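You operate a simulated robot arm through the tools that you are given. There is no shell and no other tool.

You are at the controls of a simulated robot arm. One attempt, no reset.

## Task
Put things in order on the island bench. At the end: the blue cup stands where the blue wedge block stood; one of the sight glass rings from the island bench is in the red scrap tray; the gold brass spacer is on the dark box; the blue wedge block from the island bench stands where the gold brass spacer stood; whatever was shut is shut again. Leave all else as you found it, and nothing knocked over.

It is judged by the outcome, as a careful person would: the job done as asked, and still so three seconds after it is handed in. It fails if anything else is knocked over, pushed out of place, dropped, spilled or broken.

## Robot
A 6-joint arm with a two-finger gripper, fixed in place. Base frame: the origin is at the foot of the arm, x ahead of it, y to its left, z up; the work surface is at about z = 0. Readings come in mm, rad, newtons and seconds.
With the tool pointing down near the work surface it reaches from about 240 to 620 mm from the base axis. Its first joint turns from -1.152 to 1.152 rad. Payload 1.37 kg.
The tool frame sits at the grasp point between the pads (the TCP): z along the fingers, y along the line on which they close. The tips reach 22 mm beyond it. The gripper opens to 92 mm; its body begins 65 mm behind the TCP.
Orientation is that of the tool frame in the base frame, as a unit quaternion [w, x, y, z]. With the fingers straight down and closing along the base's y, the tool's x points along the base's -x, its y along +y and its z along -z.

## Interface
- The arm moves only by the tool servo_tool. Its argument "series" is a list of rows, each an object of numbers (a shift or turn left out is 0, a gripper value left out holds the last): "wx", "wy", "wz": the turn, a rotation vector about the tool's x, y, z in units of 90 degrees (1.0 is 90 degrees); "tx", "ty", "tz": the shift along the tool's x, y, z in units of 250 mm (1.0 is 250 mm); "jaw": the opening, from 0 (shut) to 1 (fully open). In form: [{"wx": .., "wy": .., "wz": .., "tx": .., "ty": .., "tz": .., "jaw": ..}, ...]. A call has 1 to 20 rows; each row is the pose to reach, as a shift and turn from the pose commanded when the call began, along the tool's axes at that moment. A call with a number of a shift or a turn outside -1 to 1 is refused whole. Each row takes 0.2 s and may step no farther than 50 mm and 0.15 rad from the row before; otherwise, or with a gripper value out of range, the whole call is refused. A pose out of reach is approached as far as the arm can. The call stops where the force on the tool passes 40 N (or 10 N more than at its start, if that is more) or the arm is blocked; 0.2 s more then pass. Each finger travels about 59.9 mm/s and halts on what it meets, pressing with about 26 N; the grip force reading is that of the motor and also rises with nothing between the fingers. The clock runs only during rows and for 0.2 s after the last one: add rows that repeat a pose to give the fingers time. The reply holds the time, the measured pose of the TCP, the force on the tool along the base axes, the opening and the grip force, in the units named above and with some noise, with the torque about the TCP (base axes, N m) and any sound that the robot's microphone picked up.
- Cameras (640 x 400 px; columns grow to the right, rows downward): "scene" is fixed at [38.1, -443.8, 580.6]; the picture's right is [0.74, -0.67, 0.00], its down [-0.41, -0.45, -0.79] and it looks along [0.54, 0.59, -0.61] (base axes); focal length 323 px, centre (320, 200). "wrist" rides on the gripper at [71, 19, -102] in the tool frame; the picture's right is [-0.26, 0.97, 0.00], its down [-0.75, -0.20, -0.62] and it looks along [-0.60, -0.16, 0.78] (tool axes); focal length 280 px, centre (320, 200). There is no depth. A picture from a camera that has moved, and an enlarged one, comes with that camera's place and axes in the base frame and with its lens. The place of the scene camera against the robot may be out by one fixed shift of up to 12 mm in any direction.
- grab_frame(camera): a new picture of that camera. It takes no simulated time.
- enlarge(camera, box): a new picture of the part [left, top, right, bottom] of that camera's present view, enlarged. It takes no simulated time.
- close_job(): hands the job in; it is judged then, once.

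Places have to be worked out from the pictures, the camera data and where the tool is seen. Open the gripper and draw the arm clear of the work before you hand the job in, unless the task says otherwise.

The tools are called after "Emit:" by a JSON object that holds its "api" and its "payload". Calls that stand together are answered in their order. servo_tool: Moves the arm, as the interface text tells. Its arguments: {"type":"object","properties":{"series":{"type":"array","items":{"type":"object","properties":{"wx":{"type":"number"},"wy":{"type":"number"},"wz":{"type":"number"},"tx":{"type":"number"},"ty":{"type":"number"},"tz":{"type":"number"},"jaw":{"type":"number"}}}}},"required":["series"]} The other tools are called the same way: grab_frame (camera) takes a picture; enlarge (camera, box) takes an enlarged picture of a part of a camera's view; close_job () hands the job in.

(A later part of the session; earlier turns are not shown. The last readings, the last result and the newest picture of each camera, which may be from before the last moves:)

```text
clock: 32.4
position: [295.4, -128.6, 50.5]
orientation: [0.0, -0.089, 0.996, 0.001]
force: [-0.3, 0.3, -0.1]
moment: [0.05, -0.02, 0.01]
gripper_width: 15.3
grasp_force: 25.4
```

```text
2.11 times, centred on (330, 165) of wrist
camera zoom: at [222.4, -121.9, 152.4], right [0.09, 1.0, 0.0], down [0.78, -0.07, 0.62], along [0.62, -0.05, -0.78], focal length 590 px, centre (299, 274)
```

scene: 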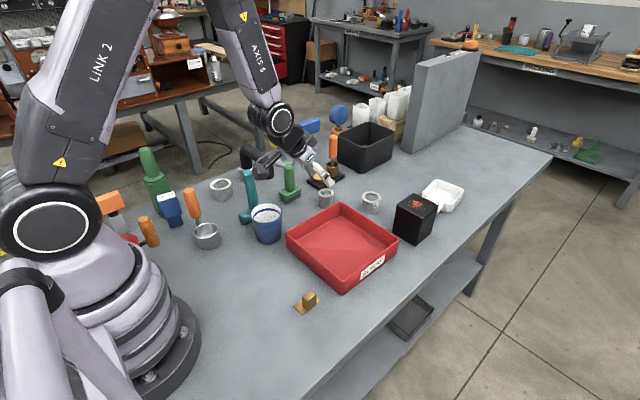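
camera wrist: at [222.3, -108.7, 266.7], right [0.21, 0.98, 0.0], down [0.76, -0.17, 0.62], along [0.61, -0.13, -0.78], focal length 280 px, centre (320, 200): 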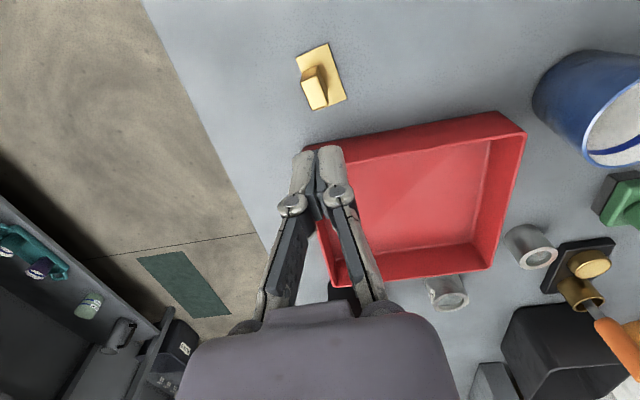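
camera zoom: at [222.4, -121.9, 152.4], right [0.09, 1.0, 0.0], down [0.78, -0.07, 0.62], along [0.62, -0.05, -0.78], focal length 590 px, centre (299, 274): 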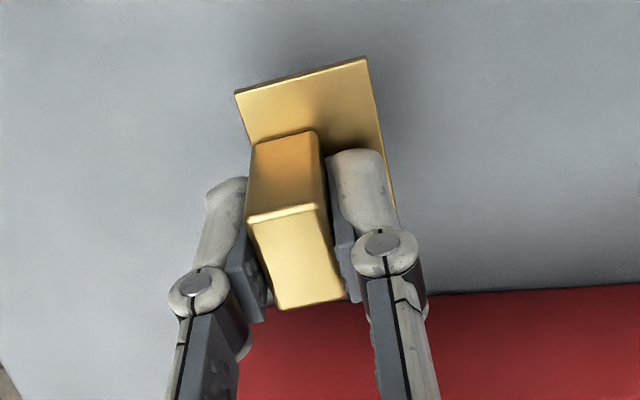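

It's holding well and clear of the bench. I'll raise it gradually with gentle acceleration.

Emit:
{"api": "servo_tool", "payload": {"series": [{"tz": -0.016}, {"tz": -0.036}, {"tz": -0.06}, {"tz": -0.088}, {"tz": -0.12}, {"tz": -0.155}, {"tz": -0.19}, {"tz": -0.225}, {"tz": -0.26}, {"tz": -0.295}, {"tz": -0.33}, {"tz": -0.36}, {"tz": -0.385}, {"tz": -0.405}, {"tz": -0.42}, {"tz": -0.428}]}}

Emit:
{"api": "enlarge", "payload": {"camera": "wrist", "box": [220, 70, 440, 260]}}

```text
clock: 35.8
position: [294.5, -129.4, 158.4]
orientation: [0.0, -0.089, 0.996, 0.002]
force: [-0.2, -0.1, -0.7]
moment: [-0.02, -0.02, 0.01]
gripper_width: 15.2
grasp_force: 26.7
```

```text
2.11 times, centred on (330, 165) of wrist
camera zoom: at [222.1, -122.5, 260.2], right [0.09, 1.0, 0.0], down [0.78, -0.07, 0.62], along [0.62, -0.05, -0.78], focal length 590 px, centre (299, 274)
```

zoom: 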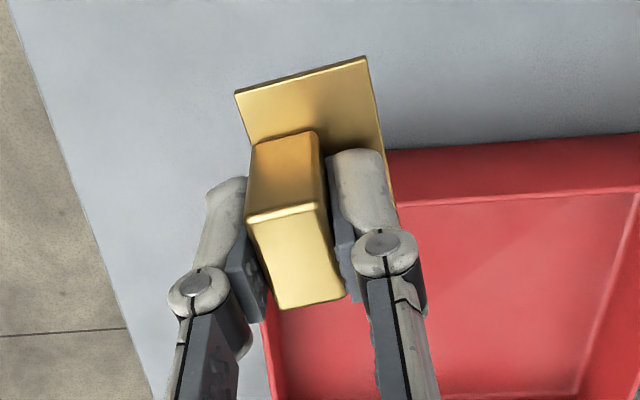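

The grip is steady with no creep. I'll carry the spacer out and up smoothly to the middle of the workspace before yawing.

Emit:
{"api": "servo_tool", "payload": {"series": [{"tx": -0.016, "ty": -0.004, "tz": -0.003}, {"tx": -0.047, "ty": -0.011, "tz": -0.01}, {"tx": -0.1, "ty": -0.023, "tz": -0.02}, {"tx": -0.163, "ty": -0.037, "tz": -0.033}, {"tx": -0.232, "ty": -0.052, "tz": -0.048}, {"tx": -0.3, "ty": -0.068, "tz": -0.062}, {"tx": -0.369, "ty": -0.083, "tz": -0.076}, {"tx": -0.432, "ty": -0.098, "tz": -0.089}, {"tx": -0.48, "ty": -0.108, "tz": -0.098}, {"tx": -0.511, "ty": -0.115, "tz": -0.105}, {"tx": -0.527, "ty": -0.119, "tz": -0.108}, {"tx": -0.527, "ty": -0.119, "tz": -0.108}]}}

```text
clock: 38.4
position: [430.3, -133.8, 187.0]
orientation: [0.0, -0.089, 0.996, 0.002]
force: [0.0, 0.1, -1.2]
moment: [0.02, 0.05, -0.02]
gripper_width: 14.9
grasp_force: 25.3
```

Now I'll yaw the tool clockwise in steps, holding position.

Emit:
{"api": "servo_tool", "payload": {"series": [{"wz": 0.02}, {"wz": 0.06}, {"wz": 0.12}, {"wz": 0.19}, {"wz": 0.26}, {"wz": 0.33}, {"wz": 0.4}, {"wz": 0.47}, {"wz": 0.54}, {"wz": 0.61}, {"wz": 0.68}, {"wz": 0.75}, {"wz": 0.82}, {"wz": 0.89}, {"wz": 0.95}, {"wz": 0.98}, {"wz": 1.0}, {"wz": 1.0}]}}

Emit:
{"api": "grab_frame", "payload": {"camera": "scene"}}

Emit:
{"api": "grab_frame", "payload": {"camera": "wrist"}}

```text
clock: 42.2
position: [429.3, -134.5, 185.8]
orientation: [0.0, 0.642, 0.767, 0.001]
force: [0.0, -0.7, -0.7]
moment: [-0.06, -0.01, 0.02]
gripper_width: 15.2
grasp_force: 25.8
```

```text
taken
```

scene: 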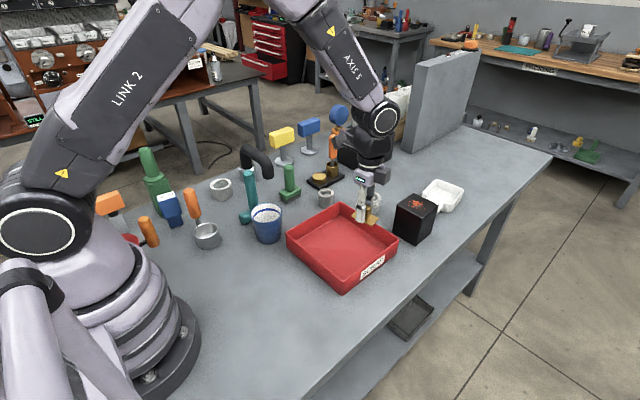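

```text
taken
camera wrist: at [437.2, -61.1, 287.0], right [1.0, -0.09, 0.0], down [-0.07, -0.78, 0.62], along [-0.06, -0.62, -0.78], focal length 280 px, centre (320, 200)
```

wrist: 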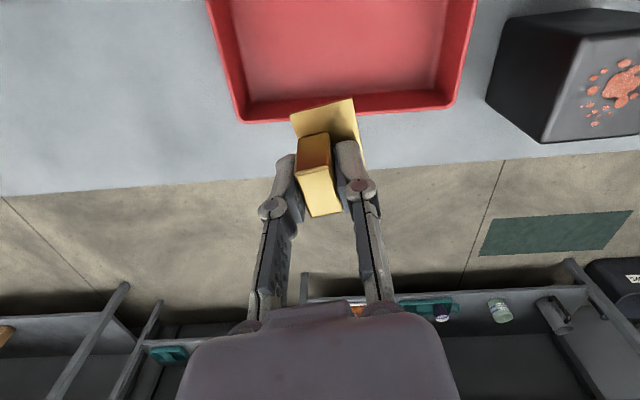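

The yaw worked, and the plate's wide side now faces +x. I'll carry it over the box at height, finishing the last 10° of yaw on the way.

Emit:
{"api": "servo_tool", "payload": {"series": [{"tx": -0.003, "ty": 0.015}, {"tx": -0.009, "ty": 0.05}, {"tx": -0.02, "ty": 0.105, "wz": 0.01}, {"tx": -0.033, "ty": 0.172, "wz": 0.03}, {"tx": -0.047, "ty": 0.246, "wz": 0.05}, {"tx": -0.061, "ty": 0.32, "wz": 0.07}, {"tx": -0.075, "ty": 0.394, "wz": 0.09}, {"tx": -0.089, "ty": 0.468, "wz": 0.113}, {"tx": -0.102, "ty": 0.538, "wz": 0.113}, {"tx": -0.115, "ty": 0.605, "tz": 0.02, "wz": 0.113}, {"tx": -0.126, "ty": 0.664, "tz": 0.05, "wz": 0.113}, {"tx": -0.135, "ty": 0.711, "tz": 0.08, "wz": 0.113}, {"tx": -0.14, "ty": 0.737, "tz": 0.11, "wz": 0.113}, {"tx": -0.142, "ty": 0.747, "tz": 0.13, "wz": 0.113}, {"tx": -0.142, "ty": 0.747, "tz": 0.146, "wz": 0.113}, {"tx": -0.142, "ty": 0.747, "tz": 0.146, "wz": 0.113}]}}

Emit:
{"api": "grab_frame", "payload": {"camera": "wrist"}}

Emit:
{"api": "enlarge", "payload": {"camera": "scene", "box": [370, 150, 490, 250]}}

```text
clock: 45.6
position: [620.0, -136.4, 149.2]
orientation: [-0.001, 0.707, 0.707, 0.001]
force: [0.2, 0.7, -0.4]
moment: [-0.02, 0.02, 0.03]
gripper_width: 15.0
grasp_force: 26.5
```

```text
taken
camera wrist: at [640.1, -65.6, 250.4], right [0.97, -0.26, 0.0], down [-0.2, -0.76, 0.62], along [-0.16, -0.6, -0.78], focal length 280 px, centre (320, 200)
```

wrist: 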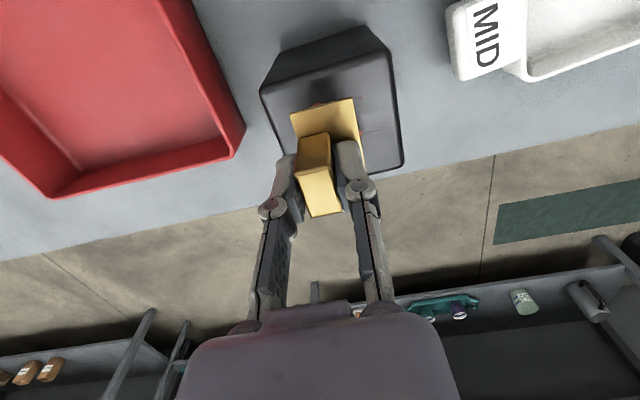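

```text
4.00 times, centred on (430, 200) of scene
camera zoom: at [38.1, -443.8, 580.6], right [0.74, -0.67, 0.0], down [-0.41, -0.45, -0.79], along [0.54, 0.59, -0.61], focal length 1292 px, centre (-120, 200)
```

zoom: 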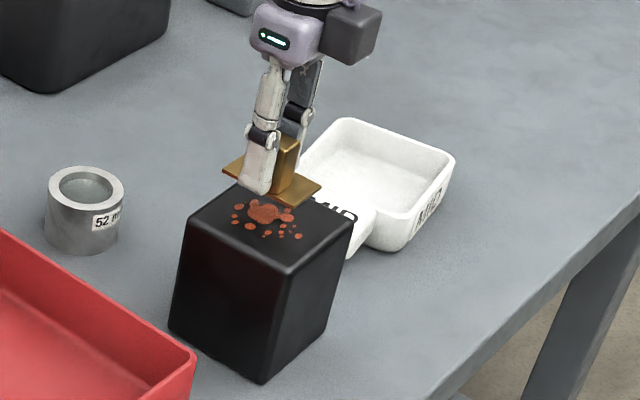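

The spacer is over the middle of the box top, about 30 mm up. I'll lower it slowly and finish in millimetre steps while watching the force.

Emit:
{"api": "servo_tool", "payload": {"series": [{"tz": 0.02}, {"tz": 0.045}, {"tz": 0.07}, {"tz": 0.09}, {"tz": 0.106}, {"tz": 0.116}, {"tz": 0.122}, {"tz": 0.122}]}}

Emit:
{"api": "enlarge", "payload": {"camera": "scene", "box": [390, 170, 450, 220]}}

```text
clock: 47.4
position: [619.8, -137.2, 119.6]
orientation: [0.001, 0.707, 0.708, 0.002]
force: [-1.8, -1.8, 20.3]
moment: [-0.05, 0.08, 0.01]
gripper_width: 15.4
grasp_force: 25.9
```

```text
8.00 times, centred on (420, 195) of scene
camera zoom: at [37.9, -443.8, 580.6], right [0.74, -0.67, 0.0], down [-0.41, -0.45, -0.79], along [0.54, 0.59, -0.61], focal length 2584 px, centre (-480, 240)
```

zoom: 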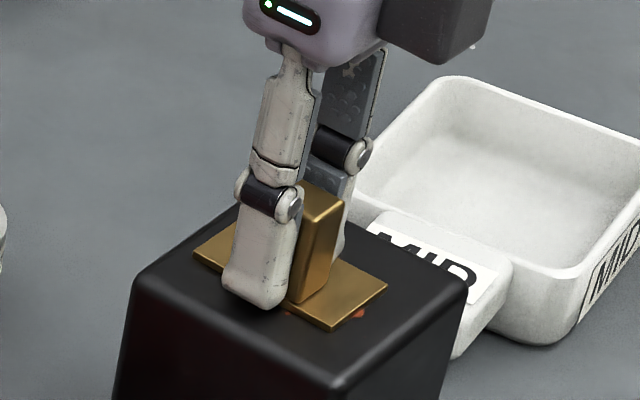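

It's in contact with the box top at 20 N upward. I'll ease off half a millimetre and open the fingers.

Emit:
{"api": "servo_tool", "payload": {"series": [{"tz": -0.002}, {"tz": -0.003}, {"tz": -0.003}]}}

Emit:
{"api": "servo_tool", "payload": {"series": [{"jaw": 0.2}, {"jaw": 0.28}, {"jaw": 0.36}, {"jaw": 0.4}, {"jaw": 0.4}]}}

Emit:
{"api": "enlarge", "payload": {"camera": "scene", "box": [390, 170, 450, 220]}}

Emit:
{"api": "grab_frame", "payload": {"camera": "wrist"}}

```text
clock: 48.2
position: [619.2, -136.3, 120.1]
orientation: [-0.001, 0.707, 0.707, 0.002]
force: [0.2, -6.3, 18.8]
moment: [-0.18, -0.02, -0.01]
gripper_width: 15.0
grasp_force: 25.7
```

```text
clock: 49.4
position: [619.0, -137.0, 118.8]
orientation: [-0.002, 0.707, 0.707, 0.001]
force: [-1.4, 0.5, 0.2]
moment: [-0.05, 0.01, 0.02]
gripper_width: 36.9
grasp_force: 0.1
```

```text
8.00 times, centred on (420, 195) of scene
camera zoom: at [38.1, -443.8, 580.6], right [0.74, -0.67, 0.0], down [-0.41, -0.45, -0.79], along [0.54, 0.59, -0.61], focal length 2584 px, centre (-480, 240)
```

zoom: 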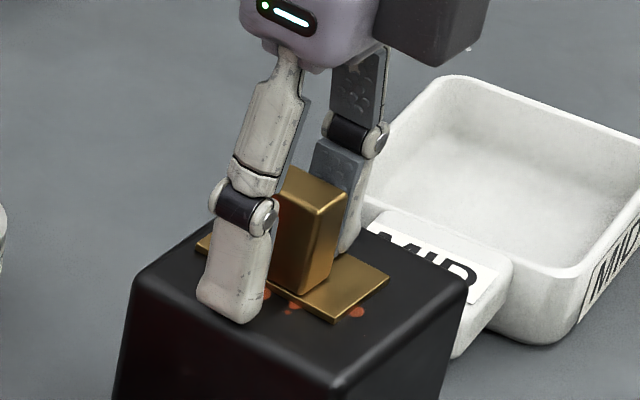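

```text
taken
camera wrist: at [640.0, -65.3, 220.4], right [0.97, -0.26, 0.0], down [-0.2, -0.76, 0.62], along [-0.16, -0.6, -0.78], focal length 280 px, centre (320, 200)
```

wrist: 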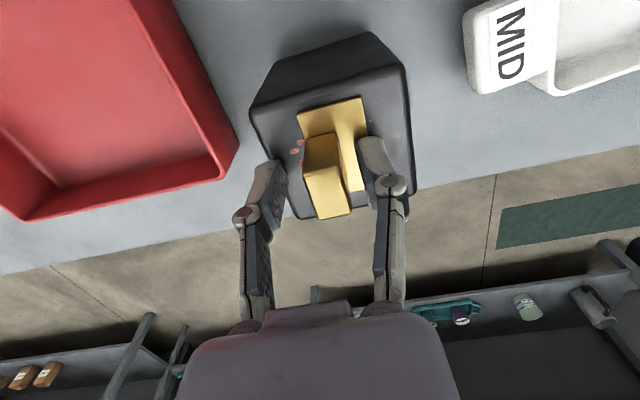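

The spacer is standing flat on the box. I'll back straight up and then look.

Emit:
{"api": "servo_tool", "payload": {"series": [{"tz": -0.03}, {"tz": -0.08}, {"tz": -0.16}, {"tz": -0.28}, {"tz": -0.28, "ty": -0.15}, {"tz": -0.28, "ty": -0.32}, {"tz": -0.28, "ty": -0.5}, {"tz": -0.28, "ty": -0.68}, {"tz": -0.28, "ty": -0.68}]}}

Emit:
{"api": "enlarge", "payload": {"camera": "scene", "box": [370, 150, 490, 250]}}

Emit:
{"api": "grab_frame", "payload": {"camera": "wrist"}}

```text
clock: 51.4
position: [448.1, -136.1, 189.2]
orientation: [-0.002, 0.707, 0.707, 0.001]
force: [-0.9, 1.2, 0.4]
moment: [-0.01, 0.02, -0.02]
gripper_width: 36.4
grasp_force: 0.1
```

```text
4.00 times, centred on (430, 200) of scene
camera zoom: at [38.1, -443.8, 580.6], right [0.74, -0.67, 0.0], down [-0.41, -0.45, -0.79], along [0.54, 0.59, -0.61], focal length 1292 px, centre (-120, 200)
```

zoom: 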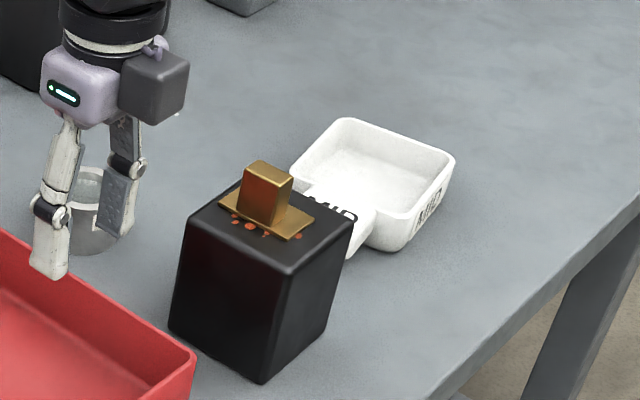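

```text
taken
camera wrist: at [468.3, -64.5, 290.2], right [0.97, -0.26, 0.0], down [-0.2, -0.76, 0.62], along [-0.16, -0.6, -0.78], focal length 280 px, centre (320, 200)
```

wrist: 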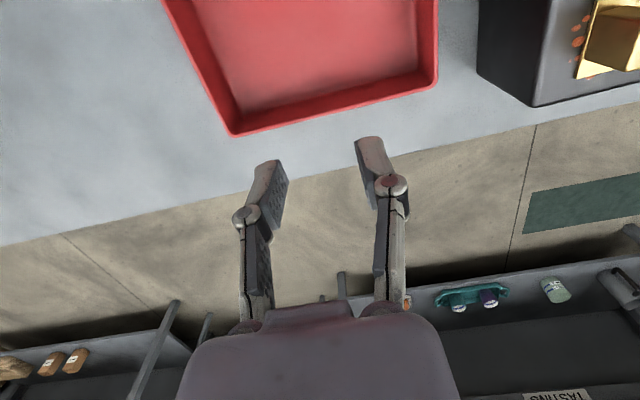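

The spacer sits steady on the box. Now for the blue wedge: I'll go up, unwind the yaw and head left to look at it with the wrist camera.

Emit:
{"api": "servo_tool", "payload": {"series": [{"tz": -0.1, "wz": -0.07}, {"tz": -0.2, "tx": 0.05, "wz": -0.16}, {"tz": -0.3, "tx": 0.12, "ty": -0.03, "wz": -0.25}, {"tz": -0.4, "tx": 0.2, "ty": -0.06, "wz": -0.34}, {"tz": -0.4, "tx": 0.3, "ty": -0.1, "wz": -0.43}, {"tz": -0.4, "tx": 0.4, "ty": -0.14, "wz": -0.52}, {"tz": -0.4, "tx": 0.48, "ty": -0.18, "wz": -0.61}, {"tz": -0.4, "tx": 0.544, "ty": -0.192, "wz": -0.7}, {"tz": -0.4, "tx": 0.544, "ty": -0.192, "wz": -0.79}, {"tz": -0.4, "tx": 0.544, "ty": -0.192, "wz": -0.88}, {"tz": -0.4, "tx": 0.544, "ty": -0.192, "wz": -0.96}, {"tz": -0.4, "tx": 0.544, "ty": -0.192, "wz": -1.0}, {"tz": -0.4, "tx": 0.544, "ty": -0.192, "wz": -1.0}]}}

```text
clock: 54.2
position: [403.1, -1.0, 289.7]
orientation: [0.0, -0.001, 1.0, 0.002]
force: [-0.6, 0.2, -0.6]
moment: [0.0, 0.01, 0.02]
gripper_width: 36.8
grasp_force: 0.0
```

Emit:
{"api": "servo_tool", "payload": {"series": [{"tx": 0.06, "ty": 0.07, "tz": 0.0, "wz": -0.04}, {"tx": 0.15, "ty": 0.16, "tz": 0.0, "wz": -0.1}, {"tx": 0.24, "ty": 0.26, "tz": 0.0, "wz": -0.16}, {"tx": 0.33, "ty": 0.36, "tz": 0.0, "wz": -0.22}, {"tx": 0.42, "ty": 0.46, "tz": 0.0, "wz": -0.28}, {"tx": 0.51, "ty": 0.56, "tz": 0.0, "wz": -0.34}, {"tx": 0.6, "ty": 0.66, "tz": 0.0, "wz": -0.4}, {"tx": 0.69, "ty": 0.75, "tz": 0.0, "wz": -0.46}, {"tx": 0.78, "ty": 0.84, "tz": 0.0, "wz": -0.52}, {"tx": 0.86, "ty": 0.92, "tz": 0.0, "wz": -0.58}, {"tx": 0.932, "ty": 0.984, "tz": 0.0, "wz": -0.633}, {"tx": 0.932, "ty": 0.984, "tz": 0.0, "wz": -0.633}]}}

Emit:
{"api": "grab_frame", "payload": {"camera": "wrist"}}

Emit:
{"api": "grab_frame", "payload": {"camera": "scene"}}

```text
clock: 56.8
position: [170.6, 243.8, 289.7]
orientation: [0.0, -0.478, 0.879, 0.001]
force: [0.5, 0.3, 0.5]
moment: [-0.01, 0.03, 0.02]
gripper_width: 37.0
grasp_force: 0.0
```

```text
taken
camera wrist: at [116.4, 194.8, 391.4], right [-0.67, 0.74, 0.0], down [0.58, 0.52, 0.63], along [0.47, 0.42, -0.78], focal length 280 px, centre (320, 200)
```

wrist: 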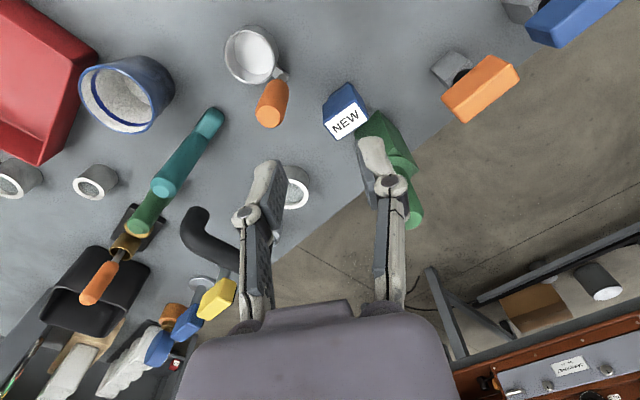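

```text
taken
```

scene: 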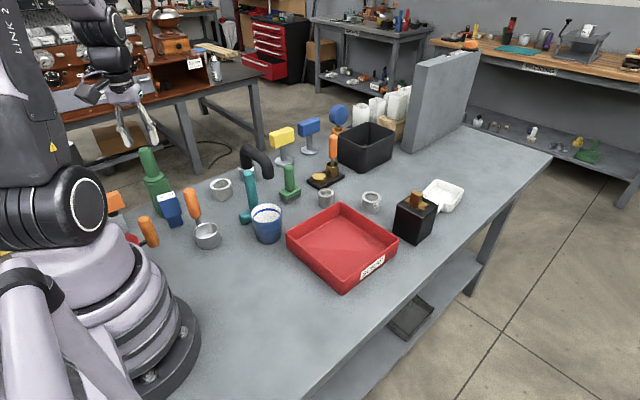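

Emit:
{"api": "enlarge", "payload": {"camera": "wrist", "box": [300, 50, 460, 240]}}

Emit:
{"api": "enlarge", "payload": {"camera": "wrist", "box": [420, 0, 640, 140]}}

Emit:
{"api": "enlarge", "payload": {"camera": "wrist", "box": [200, 10, 420, 150]}}

```text
2.11 times, centred on (380, 145) of wrist
camera zoom: at [116.4, 194.8, 391.4], right [-0.67, 0.74, 0.0], down [0.58, 0.52, 0.63], along [0.47, 0.42, -0.78], focal length 590 px, centre (194, 316)
```

zoom: 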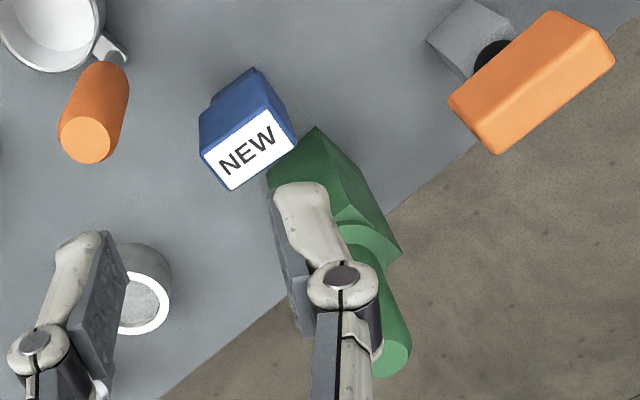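

```text
2.86 times, centred on (530, 70) of wrist
camera zoom: at [116.4, 194.8, 391.4], right [-0.67, 0.74, 0.0], down [0.58, 0.52, 0.63], along [0.47, 0.42, -0.78], focal length 801 px, centre (-280, 571)
```

zoom: 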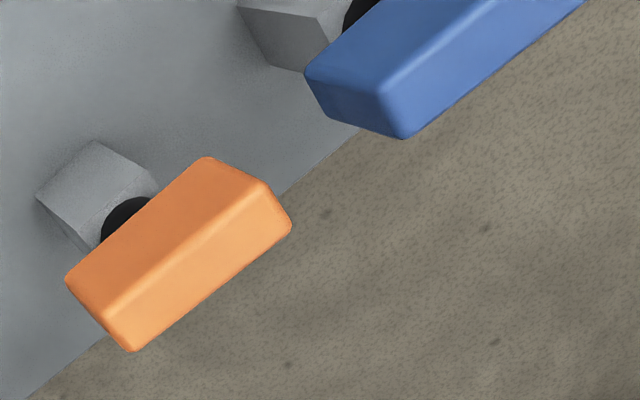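

```text
2.86 times, centred on (310, 80) of wrist
camera zoom: at [116.4, 194.8, 391.4], right [-0.67, 0.74, 0.0], down [0.58, 0.52, 0.63], along [0.47, 0.42, -0.78], focal length 801 px, centre (349, 543)
```

zoom: 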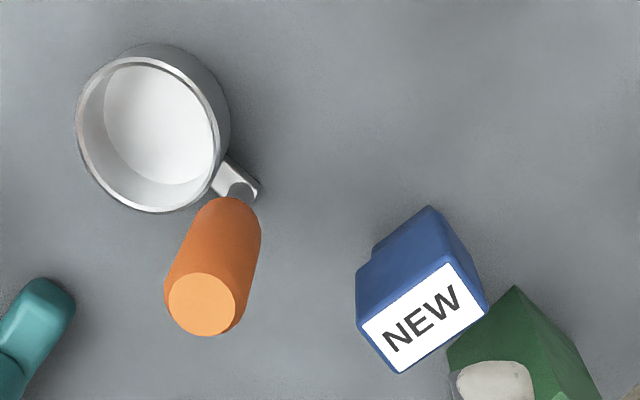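

The blue block seems to have a narrower foot and stands about 30 mm from a tall green piece. I'll move in and down for a closer look before choosing a grasp.

Emit:
{"api": "servo_tool", "payload": {"series": [{"tx": 0.08, "tz": 0.08}, {"tx": 0.152, "tz": 0.2}, {"tx": 0.152, "tz": 0.34}, {"tx": 0.152, "tz": 0.36}]}}

Emit:
{"api": "grab_frame", "payload": {"camera": "wrist"}}

Emit:
{"api": "enlarge", "payload": {"camera": "wrist", "box": [290, 100, 470, 240]}}

Emit:
{"api": "enlarge", "payload": {"camera": "scene", "box": [130, 140, 220, 240]}}

```text
clock: 57.8
position: [148.4, 214.1, 200.8]
orientation: [0.001, -0.477, 0.879, 0.002]
force: [-0.5, 0.8, -0.6]
moment: [0.01, 0.01, 0.01]
gripper_width: 36.9
grasp_force: 0.0
```

```text
taken
camera wrist: at [94.7, 165.4, 301.4], right [-0.67, 0.75, 0.0], down [0.58, 0.52, 0.63], along [0.47, 0.42, -0.78], focal length 280 px, centre (320, 200)
```

wrist: 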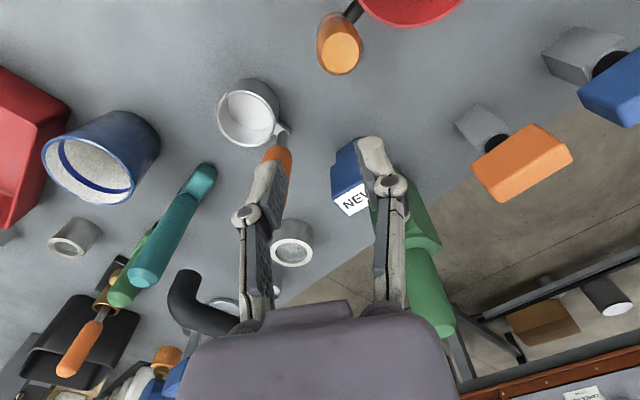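

```text
2.86 times, centred on (380, 170) of wrist
camera zoom: at [94.7, 165.4, 301.4], right [-0.67, 0.75, 0.0], down [0.58, 0.52, 0.63], along [0.47, 0.42, -0.78], focal length 801 px, centre (149, 286)
```

zoom: 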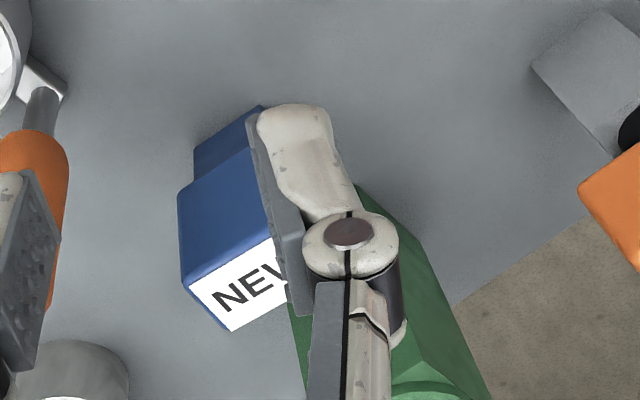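

```text
4.00 times, centred on (175, 190) of scene
camera zoom: at [38.1, -443.8, 580.6], right [0.74, -0.67, 0.0], down [-0.41, -0.45, -0.79], along [0.54, 0.59, -0.61], focal length 1292 px, centre (900, 240)
```

zoom: 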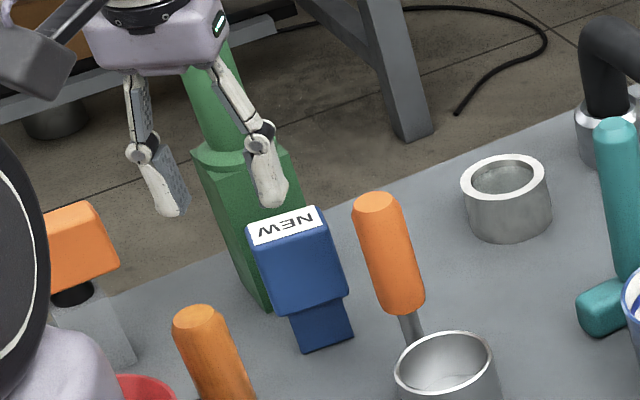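

Emit:
{"api": "servo_tool", "payload": {"series": [{"jaw": 0.6}, {"jaw": 0.8}, {"jaw": 1.0}, {"jaw": 1.0}, {"jaw": 1.0}]}}

Emit:
{"api": "enlarge", "payload": {"camera": "wrist", "box": [290, 90, 470, 240]}}

Emit:
{"api": "enlarge", "payload": {"camera": "wrist", "box": [320, 120, 390, 230]}}

```text
clock: 59.0
position: [149.6, 214.1, 200.9]
orientation: [0.0, -0.477, 0.879, 0.001]
force: [-0.3, 0.0, 1.1]
moment: [0.01, -0.01, 0.02]
gripper_width: 92.0
grasp_force: 0.1
```

```text
2.67 times, centred on (380, 165) of wrist
camera zoom: at [94.8, 165.4, 301.6], right [-0.67, 0.75, 0.0], down [0.58, 0.52, 0.63], along [0.47, 0.42, -0.78], focal length 748 px, centre (160, 293)
```

zoom: 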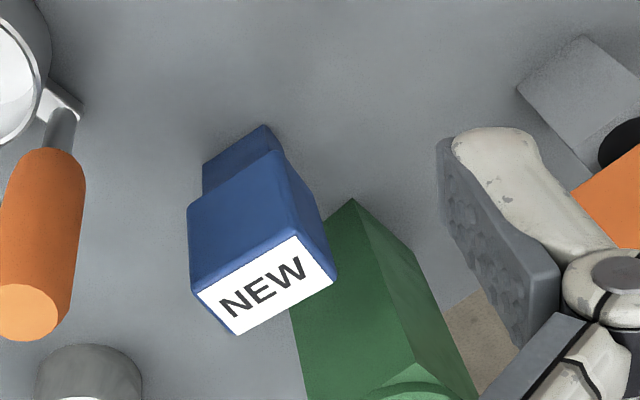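

```text
3.64 times, centred on (355, 175) of wrist
camera zoom: at [94.8, 165.4, 301.6], right [-0.67, 0.75, 0.0], down [0.58, 0.52, 0.63], along [0.47, 0.42, -0.78], focal length 1020 px, centre (193, 291)
```

zoom: 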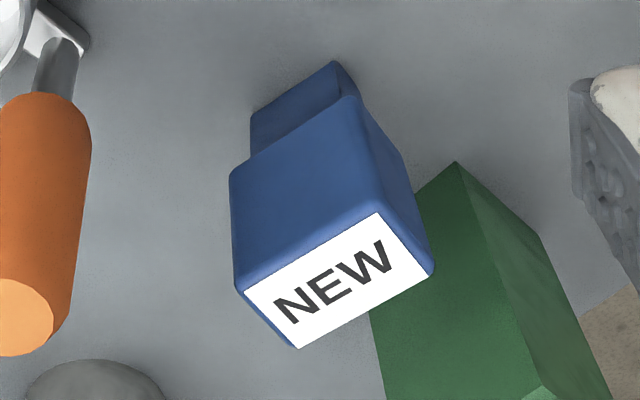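

I now read the wedge block as centred near (192, 302), about 42 mm wide along a line turned -12°, and 26 mm deep. Its top is at z≈95 and it stands on a narrower foot. Green starts at y≈357 and an orange handle top is near (226, 234, 132). I'll position above it with yaw ≈78°, closing along its long side.

Emit:
{"api": "servo_tool", "payload": {"series": [{"tx": -0.08, "ty": 0.01, "tz": 0.01, "wz": -0.05, "jaw": 0.9}, {"tx": -0.18, "ty": 0.02, "tz": 0.02, "wz": -0.11, "jaw": 0.8}, {"tx": -0.28, "ty": 0.035, "tz": 0.03, "wz": -0.17, "jaw": 0.75}, {"tx": -0.35, "ty": 0.043, "tz": 0.04, "wz": -0.21, "jaw": 0.75}, {"tx": -0.389, "ty": 0.048, "tz": 0.043, "wz": -0.229, "jaw": 0.75}, {"tx": -0.389, "ty": 0.048, "tz": 0.043, "wz": -0.229, "jaw": 0.75}]}}

Emit:
{"api": "grab_frame", "payload": {"camera": "wrist"}}

Emit:
{"api": "enlarge", "payload": {"camera": "scene", "box": [120, 110, 240, 240]}}

```text
clock: 60.4
position: [190.6, 300.0, 189.7]
orientation: [0.001, -0.627, 0.779, 0.001]
force: [-0.6, -0.3, 0.3]
moment: [-0.04, 0.01, 0.01]
gripper_width: 69.1
grasp_force: 0.1
```

```text
taken
camera wrist: at [157.9, 235.5, 290.7], right [-0.89, 0.46, 0.0], down [0.36, 0.69, 0.63], along [0.29, 0.56, -0.78], focal length 280 px, centre (320, 200)
```

wrist: 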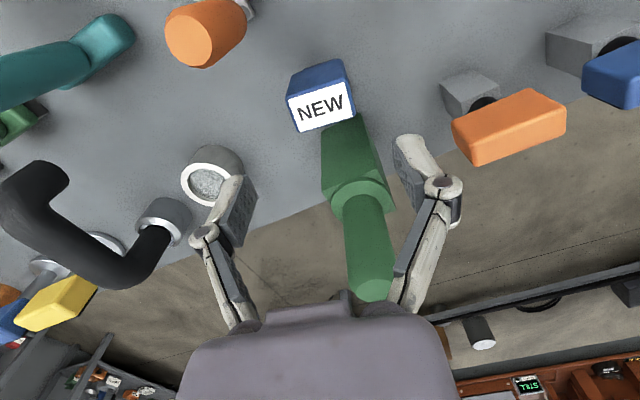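

```text
3.08 times, centred on (180, 175) of scene
camera zoom: at [38.1, -443.8, 580.6], right [0.74, -0.67, 0.0], down [-0.41, -0.45, -0.79], along [0.54, 0.59, -0.61], focal length 994 px, centre (751, 277)
```

zoom: 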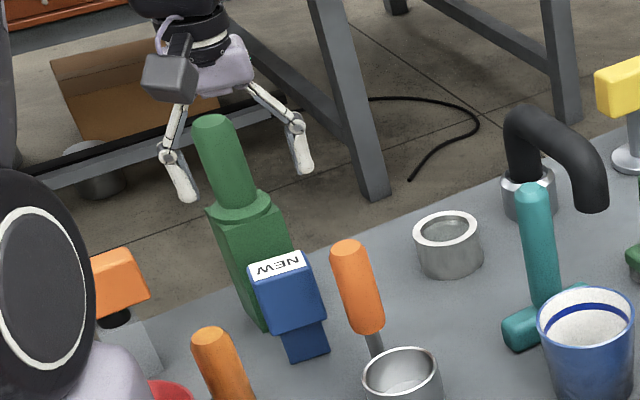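

Emit:
{"api": "enlarge", "payload": {"camera": "wrist", "box": [270, 40, 450, 180]}}

Emit:
{"api": "enlarge", "payload": {"camera": "wrist", "box": [290, 150, 450, 310]}}

```text
2.86 times, centred on (360, 110) of wrist
camera zoom: at [157.9, 235.5, 290.7], right [-0.89, 0.46, 0.0], down [0.36, 0.69, 0.63], along [0.29, 0.56, -0.78], focal length 801 px, centre (206, 457)
```

zoom: 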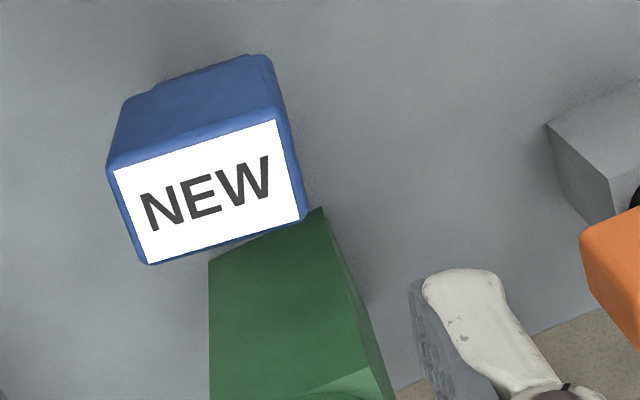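

```text
2.50 times, centred on (370, 230) of wrist
camera zoom: at [157.9, 235.5, 290.7], right [-0.89, 0.46, 0.0], down [0.36, 0.69, 0.63], along [0.29, 0.56, -0.78], focal length 701 px, centre (195, 125)
```

zoom: 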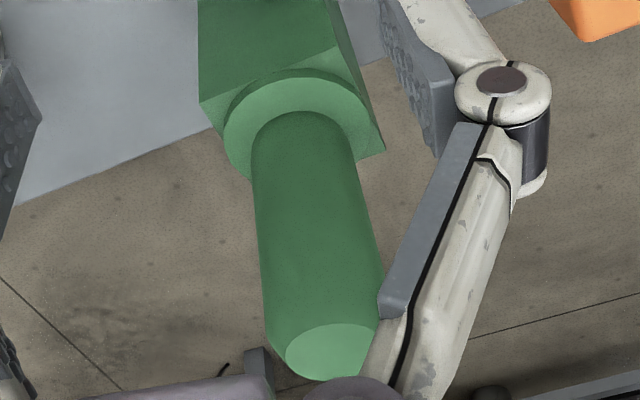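

Emit:
{"api": "servo_tool", "payload": {"series": [{"tx": 0.0}]}}

Emit:
{"api": "servo_tool", "payload": {"series": [{"tx": 0.0}]}}

```text
clock: 60.8
position: [189.6, 299.7, 190.5]
orientation: [0.001, -0.627, 0.779, 0.001]
force: [0.3, 0.1, 0.2]
moment: [-0.03, -0.02, 0.0]
gripper_width: 68.9
grasp_force: 0.1
```

```text
clock: 61.2
position: [190.0, 298.8, 191.2]
orientation: [0.001, -0.627, 0.779, 0.001]
force: [0.3, -0.7, 0.1]
moment: [0.01, -0.03, -0.02]
gripper_width: 69.1
grasp_force: 0.0
```

The TCP is near (190, 299.5, 190.5), almost on the block's centre. I'll drop to just above the block's top and check the fingers straddle it.

Emit:
{"api": "servo_tool", "payload": {"series": [{"tx": 0.0026, "ty": 0.0027, "tz": 0.1}, {"tx": 0.0026, "ty": 0.0027, "tz": 0.2}, {"tx": 0.0026, "ty": 0.0027, "tz": 0.26}, {"tx": 0.0026, "ty": 0.0027, "tz": 0.28}, {"tx": 0.0026, "ty": 0.0027, "tz": 0.28}]}}

Emit:
{"api": "grab_frame", "payload": {"camera": "wrist"}}

Emit:
{"api": "enlarge", "payload": {"camera": "scene", "box": [120, 130, 220, 240]}}

```text
clock: 62.4
position: [190.9, 299.6, 120.0]
orientation: [0.001, -0.626, 0.78, 0.002]
force: [-0.2, 0.3, -0.5]
moment: [-0.01, 0.01, 0.02]
gripper_width: 69.1
grasp_force: 0.1
```

```text
taken
camera wrist: at [157.3, 235.4, 220.7], right [-0.89, 0.46, 0.0], down [0.36, 0.69, 0.63], along [0.29, 0.56, -0.78], focal length 280 px, centre (320, 200)
```

wrist: 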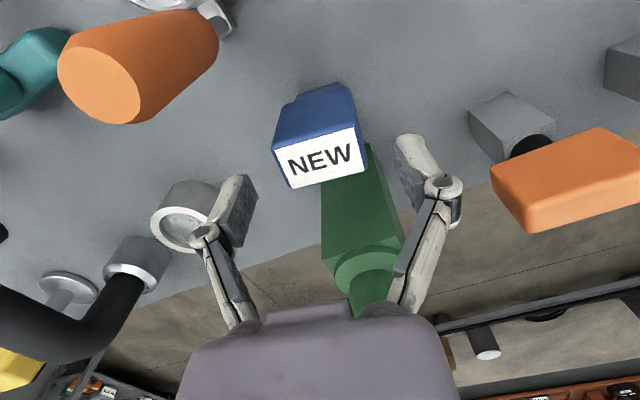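

```text
3.64 times, centred on (170, 185) of scene
camera zoom: at [38.1, -443.8, 580.6], right [0.74, -0.67, 0.0], down [-0.41, -0.45, -0.79], along [0.54, 0.59, -0.61], focal length 1175 px, centre (866, 254)
```

zoom: 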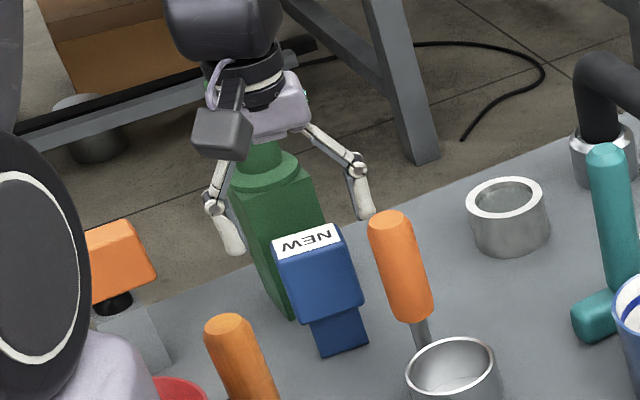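

The block's top sits midway between the fingertips, so I'll continue straight down to z≈70.

Emit:
{"api": "servo_tool", "payload": {"series": [{"tz": 0.05}, {"tz": 0.1}, {"tz": 0.15}, {"tz": 0.185}, {"tz": 0.2}, {"tz": 0.2}]}}

Emit:
{"api": "grab_frame", "payload": {"camera": "wrist"}}

Emit:
{"api": "enlarge", "payload": {"camera": "scene", "box": [120, 130, 220, 240]}}

```text
clock: 63.8
position: [190.1, 299.8, 68.7]
orientation: [0.002, -0.627, 0.779, 0.001]
force: [-0.5, -0.2, 0.4]
moment: [0.02, 0.0, 0.04]
gripper_width: 69.1
grasp_force: 0.0
```

```text
taken
camera wrist: at [157.0, 236.0, 170.2], right [-0.89, 0.46, 0.0], down [0.36, 0.69, 0.63], along [0.29, 0.56, -0.78], focal length 280 px, centre (320, 200)
```

wrist: 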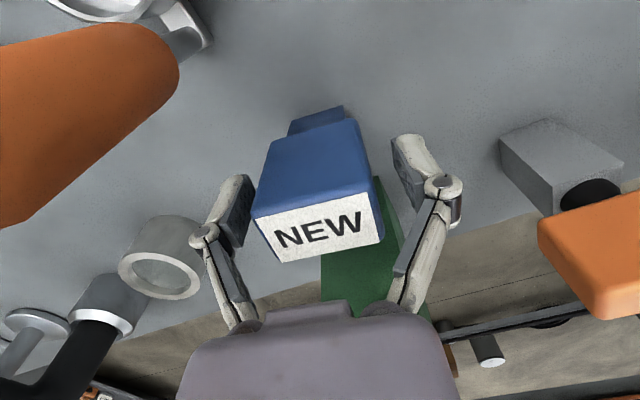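

```text
3.64 times, centred on (170, 185) of scene
camera zoom: at [38.1, -443.8, 580.6], right [0.74, -0.67, 0.0], down [-0.41, -0.45, -0.79], along [0.54, 0.59, -0.61], focal length 1175 px, centre (866, 254)
```

zoom: 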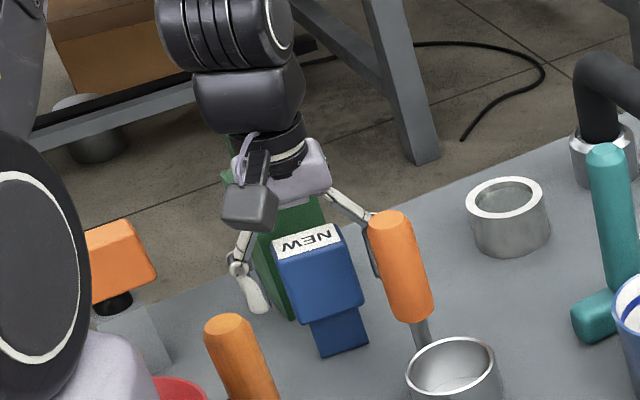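

The fingers straddle the block evenly. I'll close slowly so neither side pushes it, then grip.

Emit:
{"api": "servo_tool", "payload": {"series": [{"jaw": 0.68}, {"jaw": 0.61}, {"jaw": 0.56}, {"jaw": 0.53}, {"jaw": 0.51}, {"jaw": 0.49}, {"jaw": 0.475}, {"jaw": 0.46}, {"jaw": 0.45}, {"jaw": 0.44}, {"jaw": 0.3}, {"jaw": 0.1}, {"jaw": 0.1}]}}

Emit:
{"api": "grab_frame", "payload": {"camera": "wrist"}}

Emit:
{"api": "enlarge", "payload": {"camera": "scene", "box": [120, 130, 220, 240]}}

```text
clock: 66.6
position: [191.1, 300.1, 69.4]
orientation: [0.001, -0.627, 0.779, 0.002]
force: [0.3, -1.0, 7.2]
moment: [-0.07, 0.01, 0.06]
gripper_width: 45.6
grasp_force: 26.4
```

```text
taken
camera wrist: at [157.0, 236.0, 170.4], right [-0.89, 0.46, 0.0], down [0.36, 0.69, 0.63], along [0.29, 0.56, -0.78], focal length 280 px, centre (320, 200)
```

wrist: 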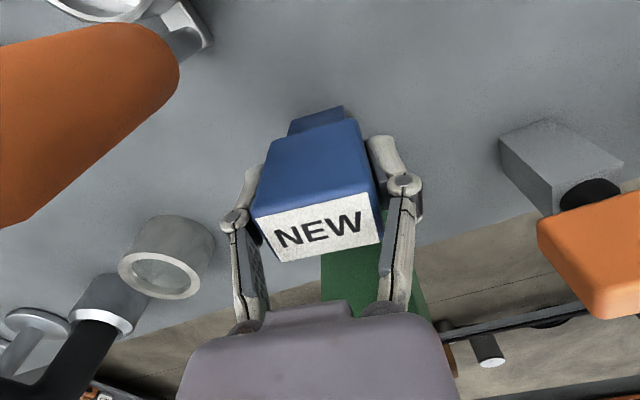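

```text
3.64 times, centred on (170, 185) of scene
camera zoom: at [38.1, -443.9, 580.6], right [0.74, -0.67, 0.0], down [-0.41, -0.45, -0.79], along [0.54, 0.59, -0.61], focal length 1175 px, centre (866, 254)
```

zoom: 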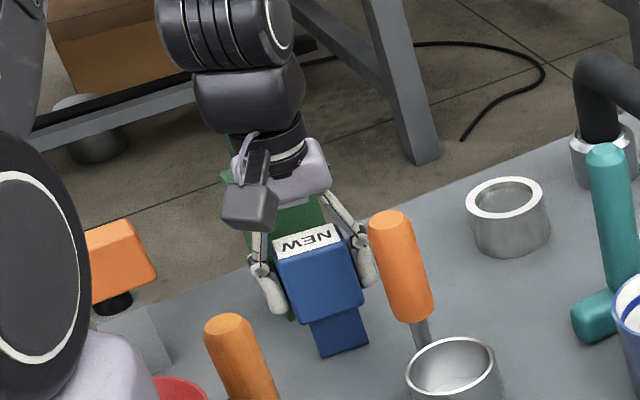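

Gripped at 45.6 mm with 26 N. I'll lift it a few millimetres slowly to test the hold.

Emit:
{"api": "servo_tool", "payload": {"series": [{"tz": -0.004, "jaw": 0.0}, {"tz": -0.01}, {"tz": -0.018}, {"tz": -0.026}, {"tz": -0.034}, {"tz": -0.04}, {"tz": -0.04}]}}

Emit:
{"api": "grab_frame", "payload": {"camera": "wrist"}}

Emit:
{"api": "enlarge", "payload": {"camera": "scene", "box": [120, 130, 220, 240]}}

```text
clock: 68.2
position: [189.6, 301.1, 79.7]
orientation: [0.001, -0.626, 0.78, 0.001]
force: [0.5, -0.7, -3.2]
moment: [-0.01, 0.0, -0.01]
gripper_width: 45.5
grasp_force: 25.6
```

```text
taken
camera wrist: at [157.4, 236.6, 180.7], right [-0.89, 0.46, 0.0], down [0.36, 0.69, 0.63], along [0.29, 0.56, -0.78], focal length 280 px, centre (320, 200)
```

wrist: 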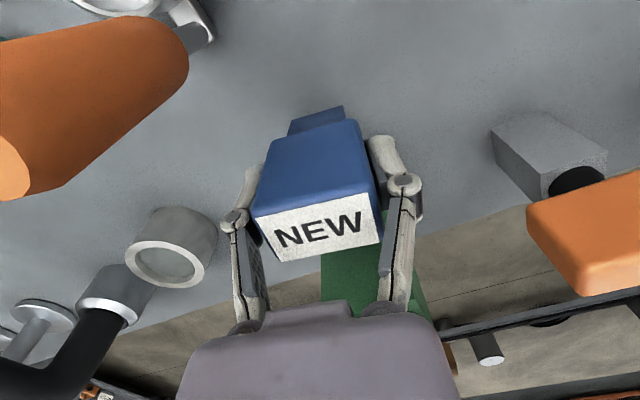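

```text
3.64 times, centred on (170, 185) of scene
camera zoom: at [38.1, -443.8, 580.6], right [0.74, -0.67, 0.0], down [-0.41, -0.45, -0.79], along [0.54, 0.59, -0.61], focal length 1175 px, centre (866, 254)
```

zoom: 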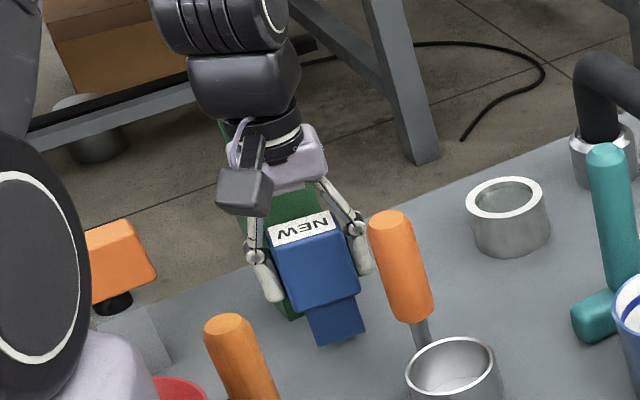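

It's holding with about 3 N of load. I'll raise it to a safe carrying height.

Emit:
{"api": "servo_tool", "payload": {"series": [{"tz": -0.01}, {"tz": -0.03}, {"tz": -0.06}, {"tz": -0.1}, {"tz": -0.145}, {"tz": -0.19}, {"tz": -0.235}, {"tz": -0.28}, {"tz": -0.325}, {"tz": -0.37}, {"tz": -0.415}, {"tz": -0.46}, {"tz": -0.505}, {"tz": -0.55}, {"tz": -0.59}, {"tz": -0.62}, {"tz": -0.635}, {"tz": -0.64}]}}

Emit:
{"api": "grab_frame", "payload": {"camera": "wrist"}}

Emit:
{"api": "grab_frame", "payload": {"camera": "scene"}}

```text
clock: 72.0
position: [190.0, 300.4, 239.2]
orientation: [0.001, -0.627, 0.779, 0.001]
force: [0.1, 0.5, -3.2]
moment: [-0.03, 0.02, -0.01]
gripper_width: 45.9
grasp_force: 25.7
```

```text
taken
camera wrist: at [156.8, 235.9, 340.3], right [-0.89, 0.46, 0.0], down [0.36, 0.69, 0.63], along [0.29, 0.56, -0.78], focal length 280 px, centre (320, 200)
```

wrist: 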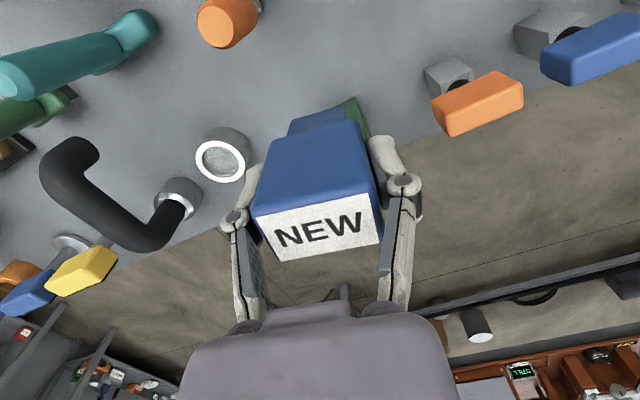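

```text
taken
```

scene: 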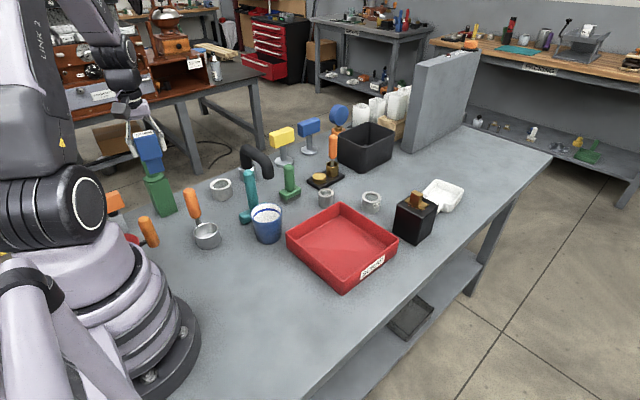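

Solid hold. I'll carry it around toward the spacer's old spot in two smooth legs, staying above everything.

Emit:
{"api": "servo_tool", "payload": {"series": [{"tx": 0.008, "ty": -0.008, "wz": 0.004}, {"tx": 0.028, "ty": -0.028, "wz": 0.016}, {"tx": 0.06, "ty": -0.061, "wz": 0.033}, {"tx": 0.105, "ty": -0.105, "wz": 0.058}, {"tx": 0.157, "ty": -0.158, "wz": 0.087}, {"tx": 0.214, "ty": -0.215, "wz": 0.118}, {"tx": 0.27, "ty": -0.271, "wz": 0.149}, {"tx": 0.326, "ty": -0.328, "wz": 0.18}, {"tx": 0.383, "ty": -0.385, "wz": 0.211}, {"tx": 0.439, "ty": -0.441, "wz": 0.242}, {"tx": 0.496, "ty": -0.498, "wz": 0.273}, {"tx": 0.552, "ty": -0.555, "wz": 0.304}, {"tx": 0.609, "ty": -0.612, "wz": 0.335}, {"tx": 0.661, "ty": -0.664, "wz": 0.364}, {"tx": 0.709, "ty": -0.713, "wz": 0.391}, {"tx": 0.75, "ty": -0.753, "wz": 0.413}, {"tx": 0.782, "ty": -0.786, "wz": 0.431}, {"tx": 0.798, "ty": -0.802, "wz": 0.44}, {"tx": 0.806, "ty": -0.81, "wz": 0.444}, {"tx": 0.806, "ty": -0.81, "wz": 0.444}]}}

```text
clock: 76.2
position: [344.6, 59.3, 240.2]
orientation: [0.001, -0.322, 0.947, 0.001]
force: [-0.8, 0.6, -2.3]
moment: [-0.02, -0.01, -0.01]
gripper_width: 45.6
grasp_force: 25.8
```

Emit:
{"api": "servo_tool", "payload": {"series": [{"tx": 0.009, "ty": -0.006, "wz": 0.006}, {"tx": 0.031, "ty": -0.021, "wz": 0.021}, {"tx": 0.064, "ty": -0.045, "wz": 0.044}, {"tx": 0.11, "ty": -0.077, "wz": 0.075}, {"tx": 0.162, "ty": -0.114, "wz": 0.111}, {"tx": 0.214, "ty": -0.15, "wz": 0.146}, {"tx": 0.266, "ty": -0.187, "wz": 0.182}, {"tx": 0.318, "ty": -0.223, "wz": 0.217}, {"tx": 0.37, "ty": -0.26, "wz": 0.253}, {"tx": 0.422, "ty": -0.296, "wz": 0.288}, {"tx": 0.474, "ty": -0.332, "wz": 0.324}, {"tx": 0.519, "ty": -0.365, "wz": 0.355}, {"tx": 0.559, "ty": -0.393, "wz": 0.382}, {"tx": 0.587, "ty": -0.412, "wz": 0.401}, {"tx": 0.605, "ty": -0.425, "wz": 0.414}, {"tx": 0.611, "ty": -0.429, "wz": 0.418}, {"tx": 0.611, "ty": -0.429, "wz": 0.418}]}}

Emit:
{"api": "grab_frame", "payload": {"camera": "wrist"}}

Emit:
{"api": "grab_frame", "payload": {"camera": "scene"}}

```text
clock: 79.8
position: [288.1, -119.4, 238.4]
orientation: [0.0, 0.0, 1.0, 0.002]
force: [-0.8, -0.1, -2.9]
moment: [0.0, 0.01, 0.03]
gripper_width: 45.9
grasp_force: 25.8
```

```text
taken
camera wrist: at [218.7, -99.2, 339.5], right [0.26, 0.96, 0.0], down [0.75, -0.21, 0.62], along [0.6, -0.16, -0.78], focal length 280 px, centre (320, 200)
```

wrist: 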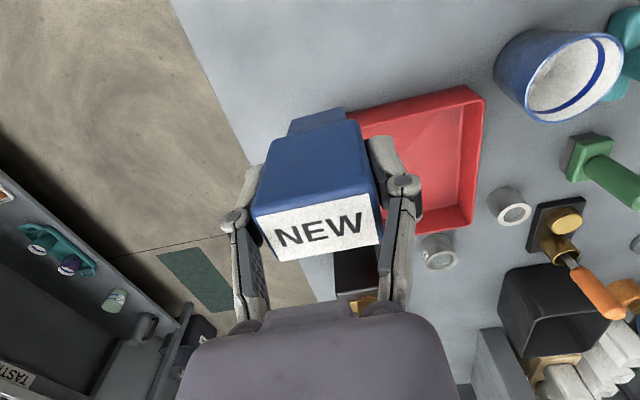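

```text
taken
```

scene: 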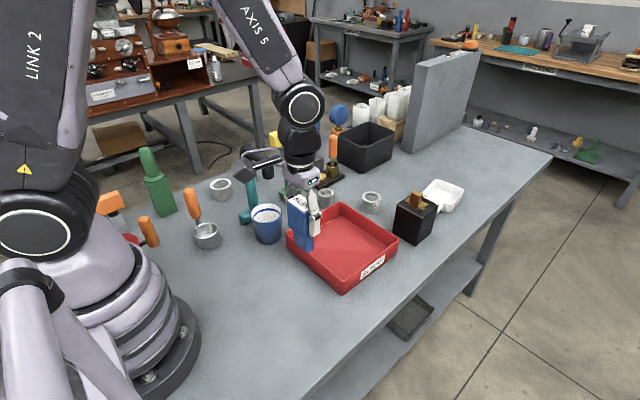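

The TCP is at (288, -119), directly above where the spacer stood. I'll go straight down, slowing near the surface.

Emit:
{"api": "servo_tool", "payload": {"series": [{"tz": 0.012}, {"tz": 0.04}, {"tz": 0.09}, {"tz": 0.15}, {"tz": 0.215}, {"tz": 0.28}, {"tz": 0.345}, {"tz": 0.41}, {"tz": 0.47}, {"tz": 0.525}, {"tz": 0.57}, {"tz": 0.605}, {"tz": 0.625}, {"tz": 0.636}, {"tz": 0.636}]}}

Emit:
{"api": "enlarge", "payload": {"camera": "scene", "box": [250, 210, 370, 320]}}

Emit:
{"api": "grab_frame", "payload": {"camera": "wrist"}}

```text
clock: 83.0
position: [289.4, -117.3, 80.0]
orientation: [0.0, 0.0, 1.0, 0.002]
force: [0.4, 0.2, -2.4]
moment: [-0.02, 0.03, 0.03]
gripper_width: 45.7
grasp_force: 26.0
```

```text
3.64 times, centred on (310, 265) of scene
camera zoom: at [38.1, -443.8, 580.6], right [0.74, -0.67, 0.0], down [-0.41, -0.45, -0.79], along [0.54, 0.59, -0.61], focal length 1175 px, centre (356, -36)
```

zoom: 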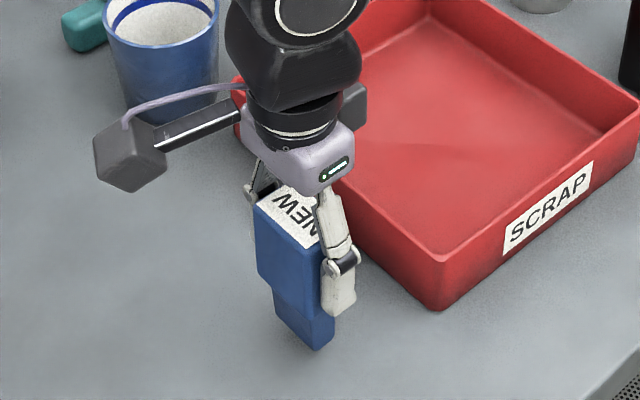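

```text
taken
camera wrist: at [219.4, -97.2, 180.9], right [0.26, 0.96, 0.0], down [0.75, -0.21, 0.62], along [0.6, -0.16, -0.78], focal length 280 px, centre (320, 200)
```

wrist: 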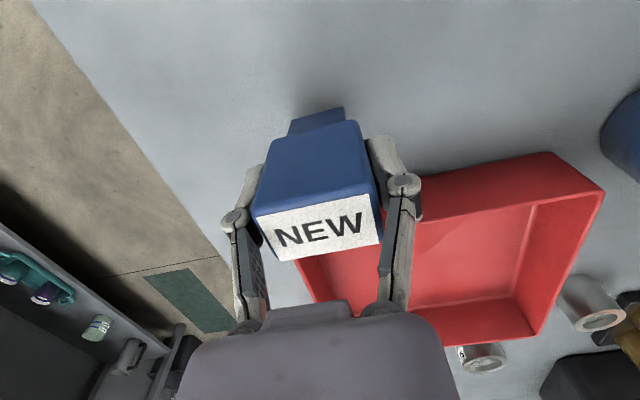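

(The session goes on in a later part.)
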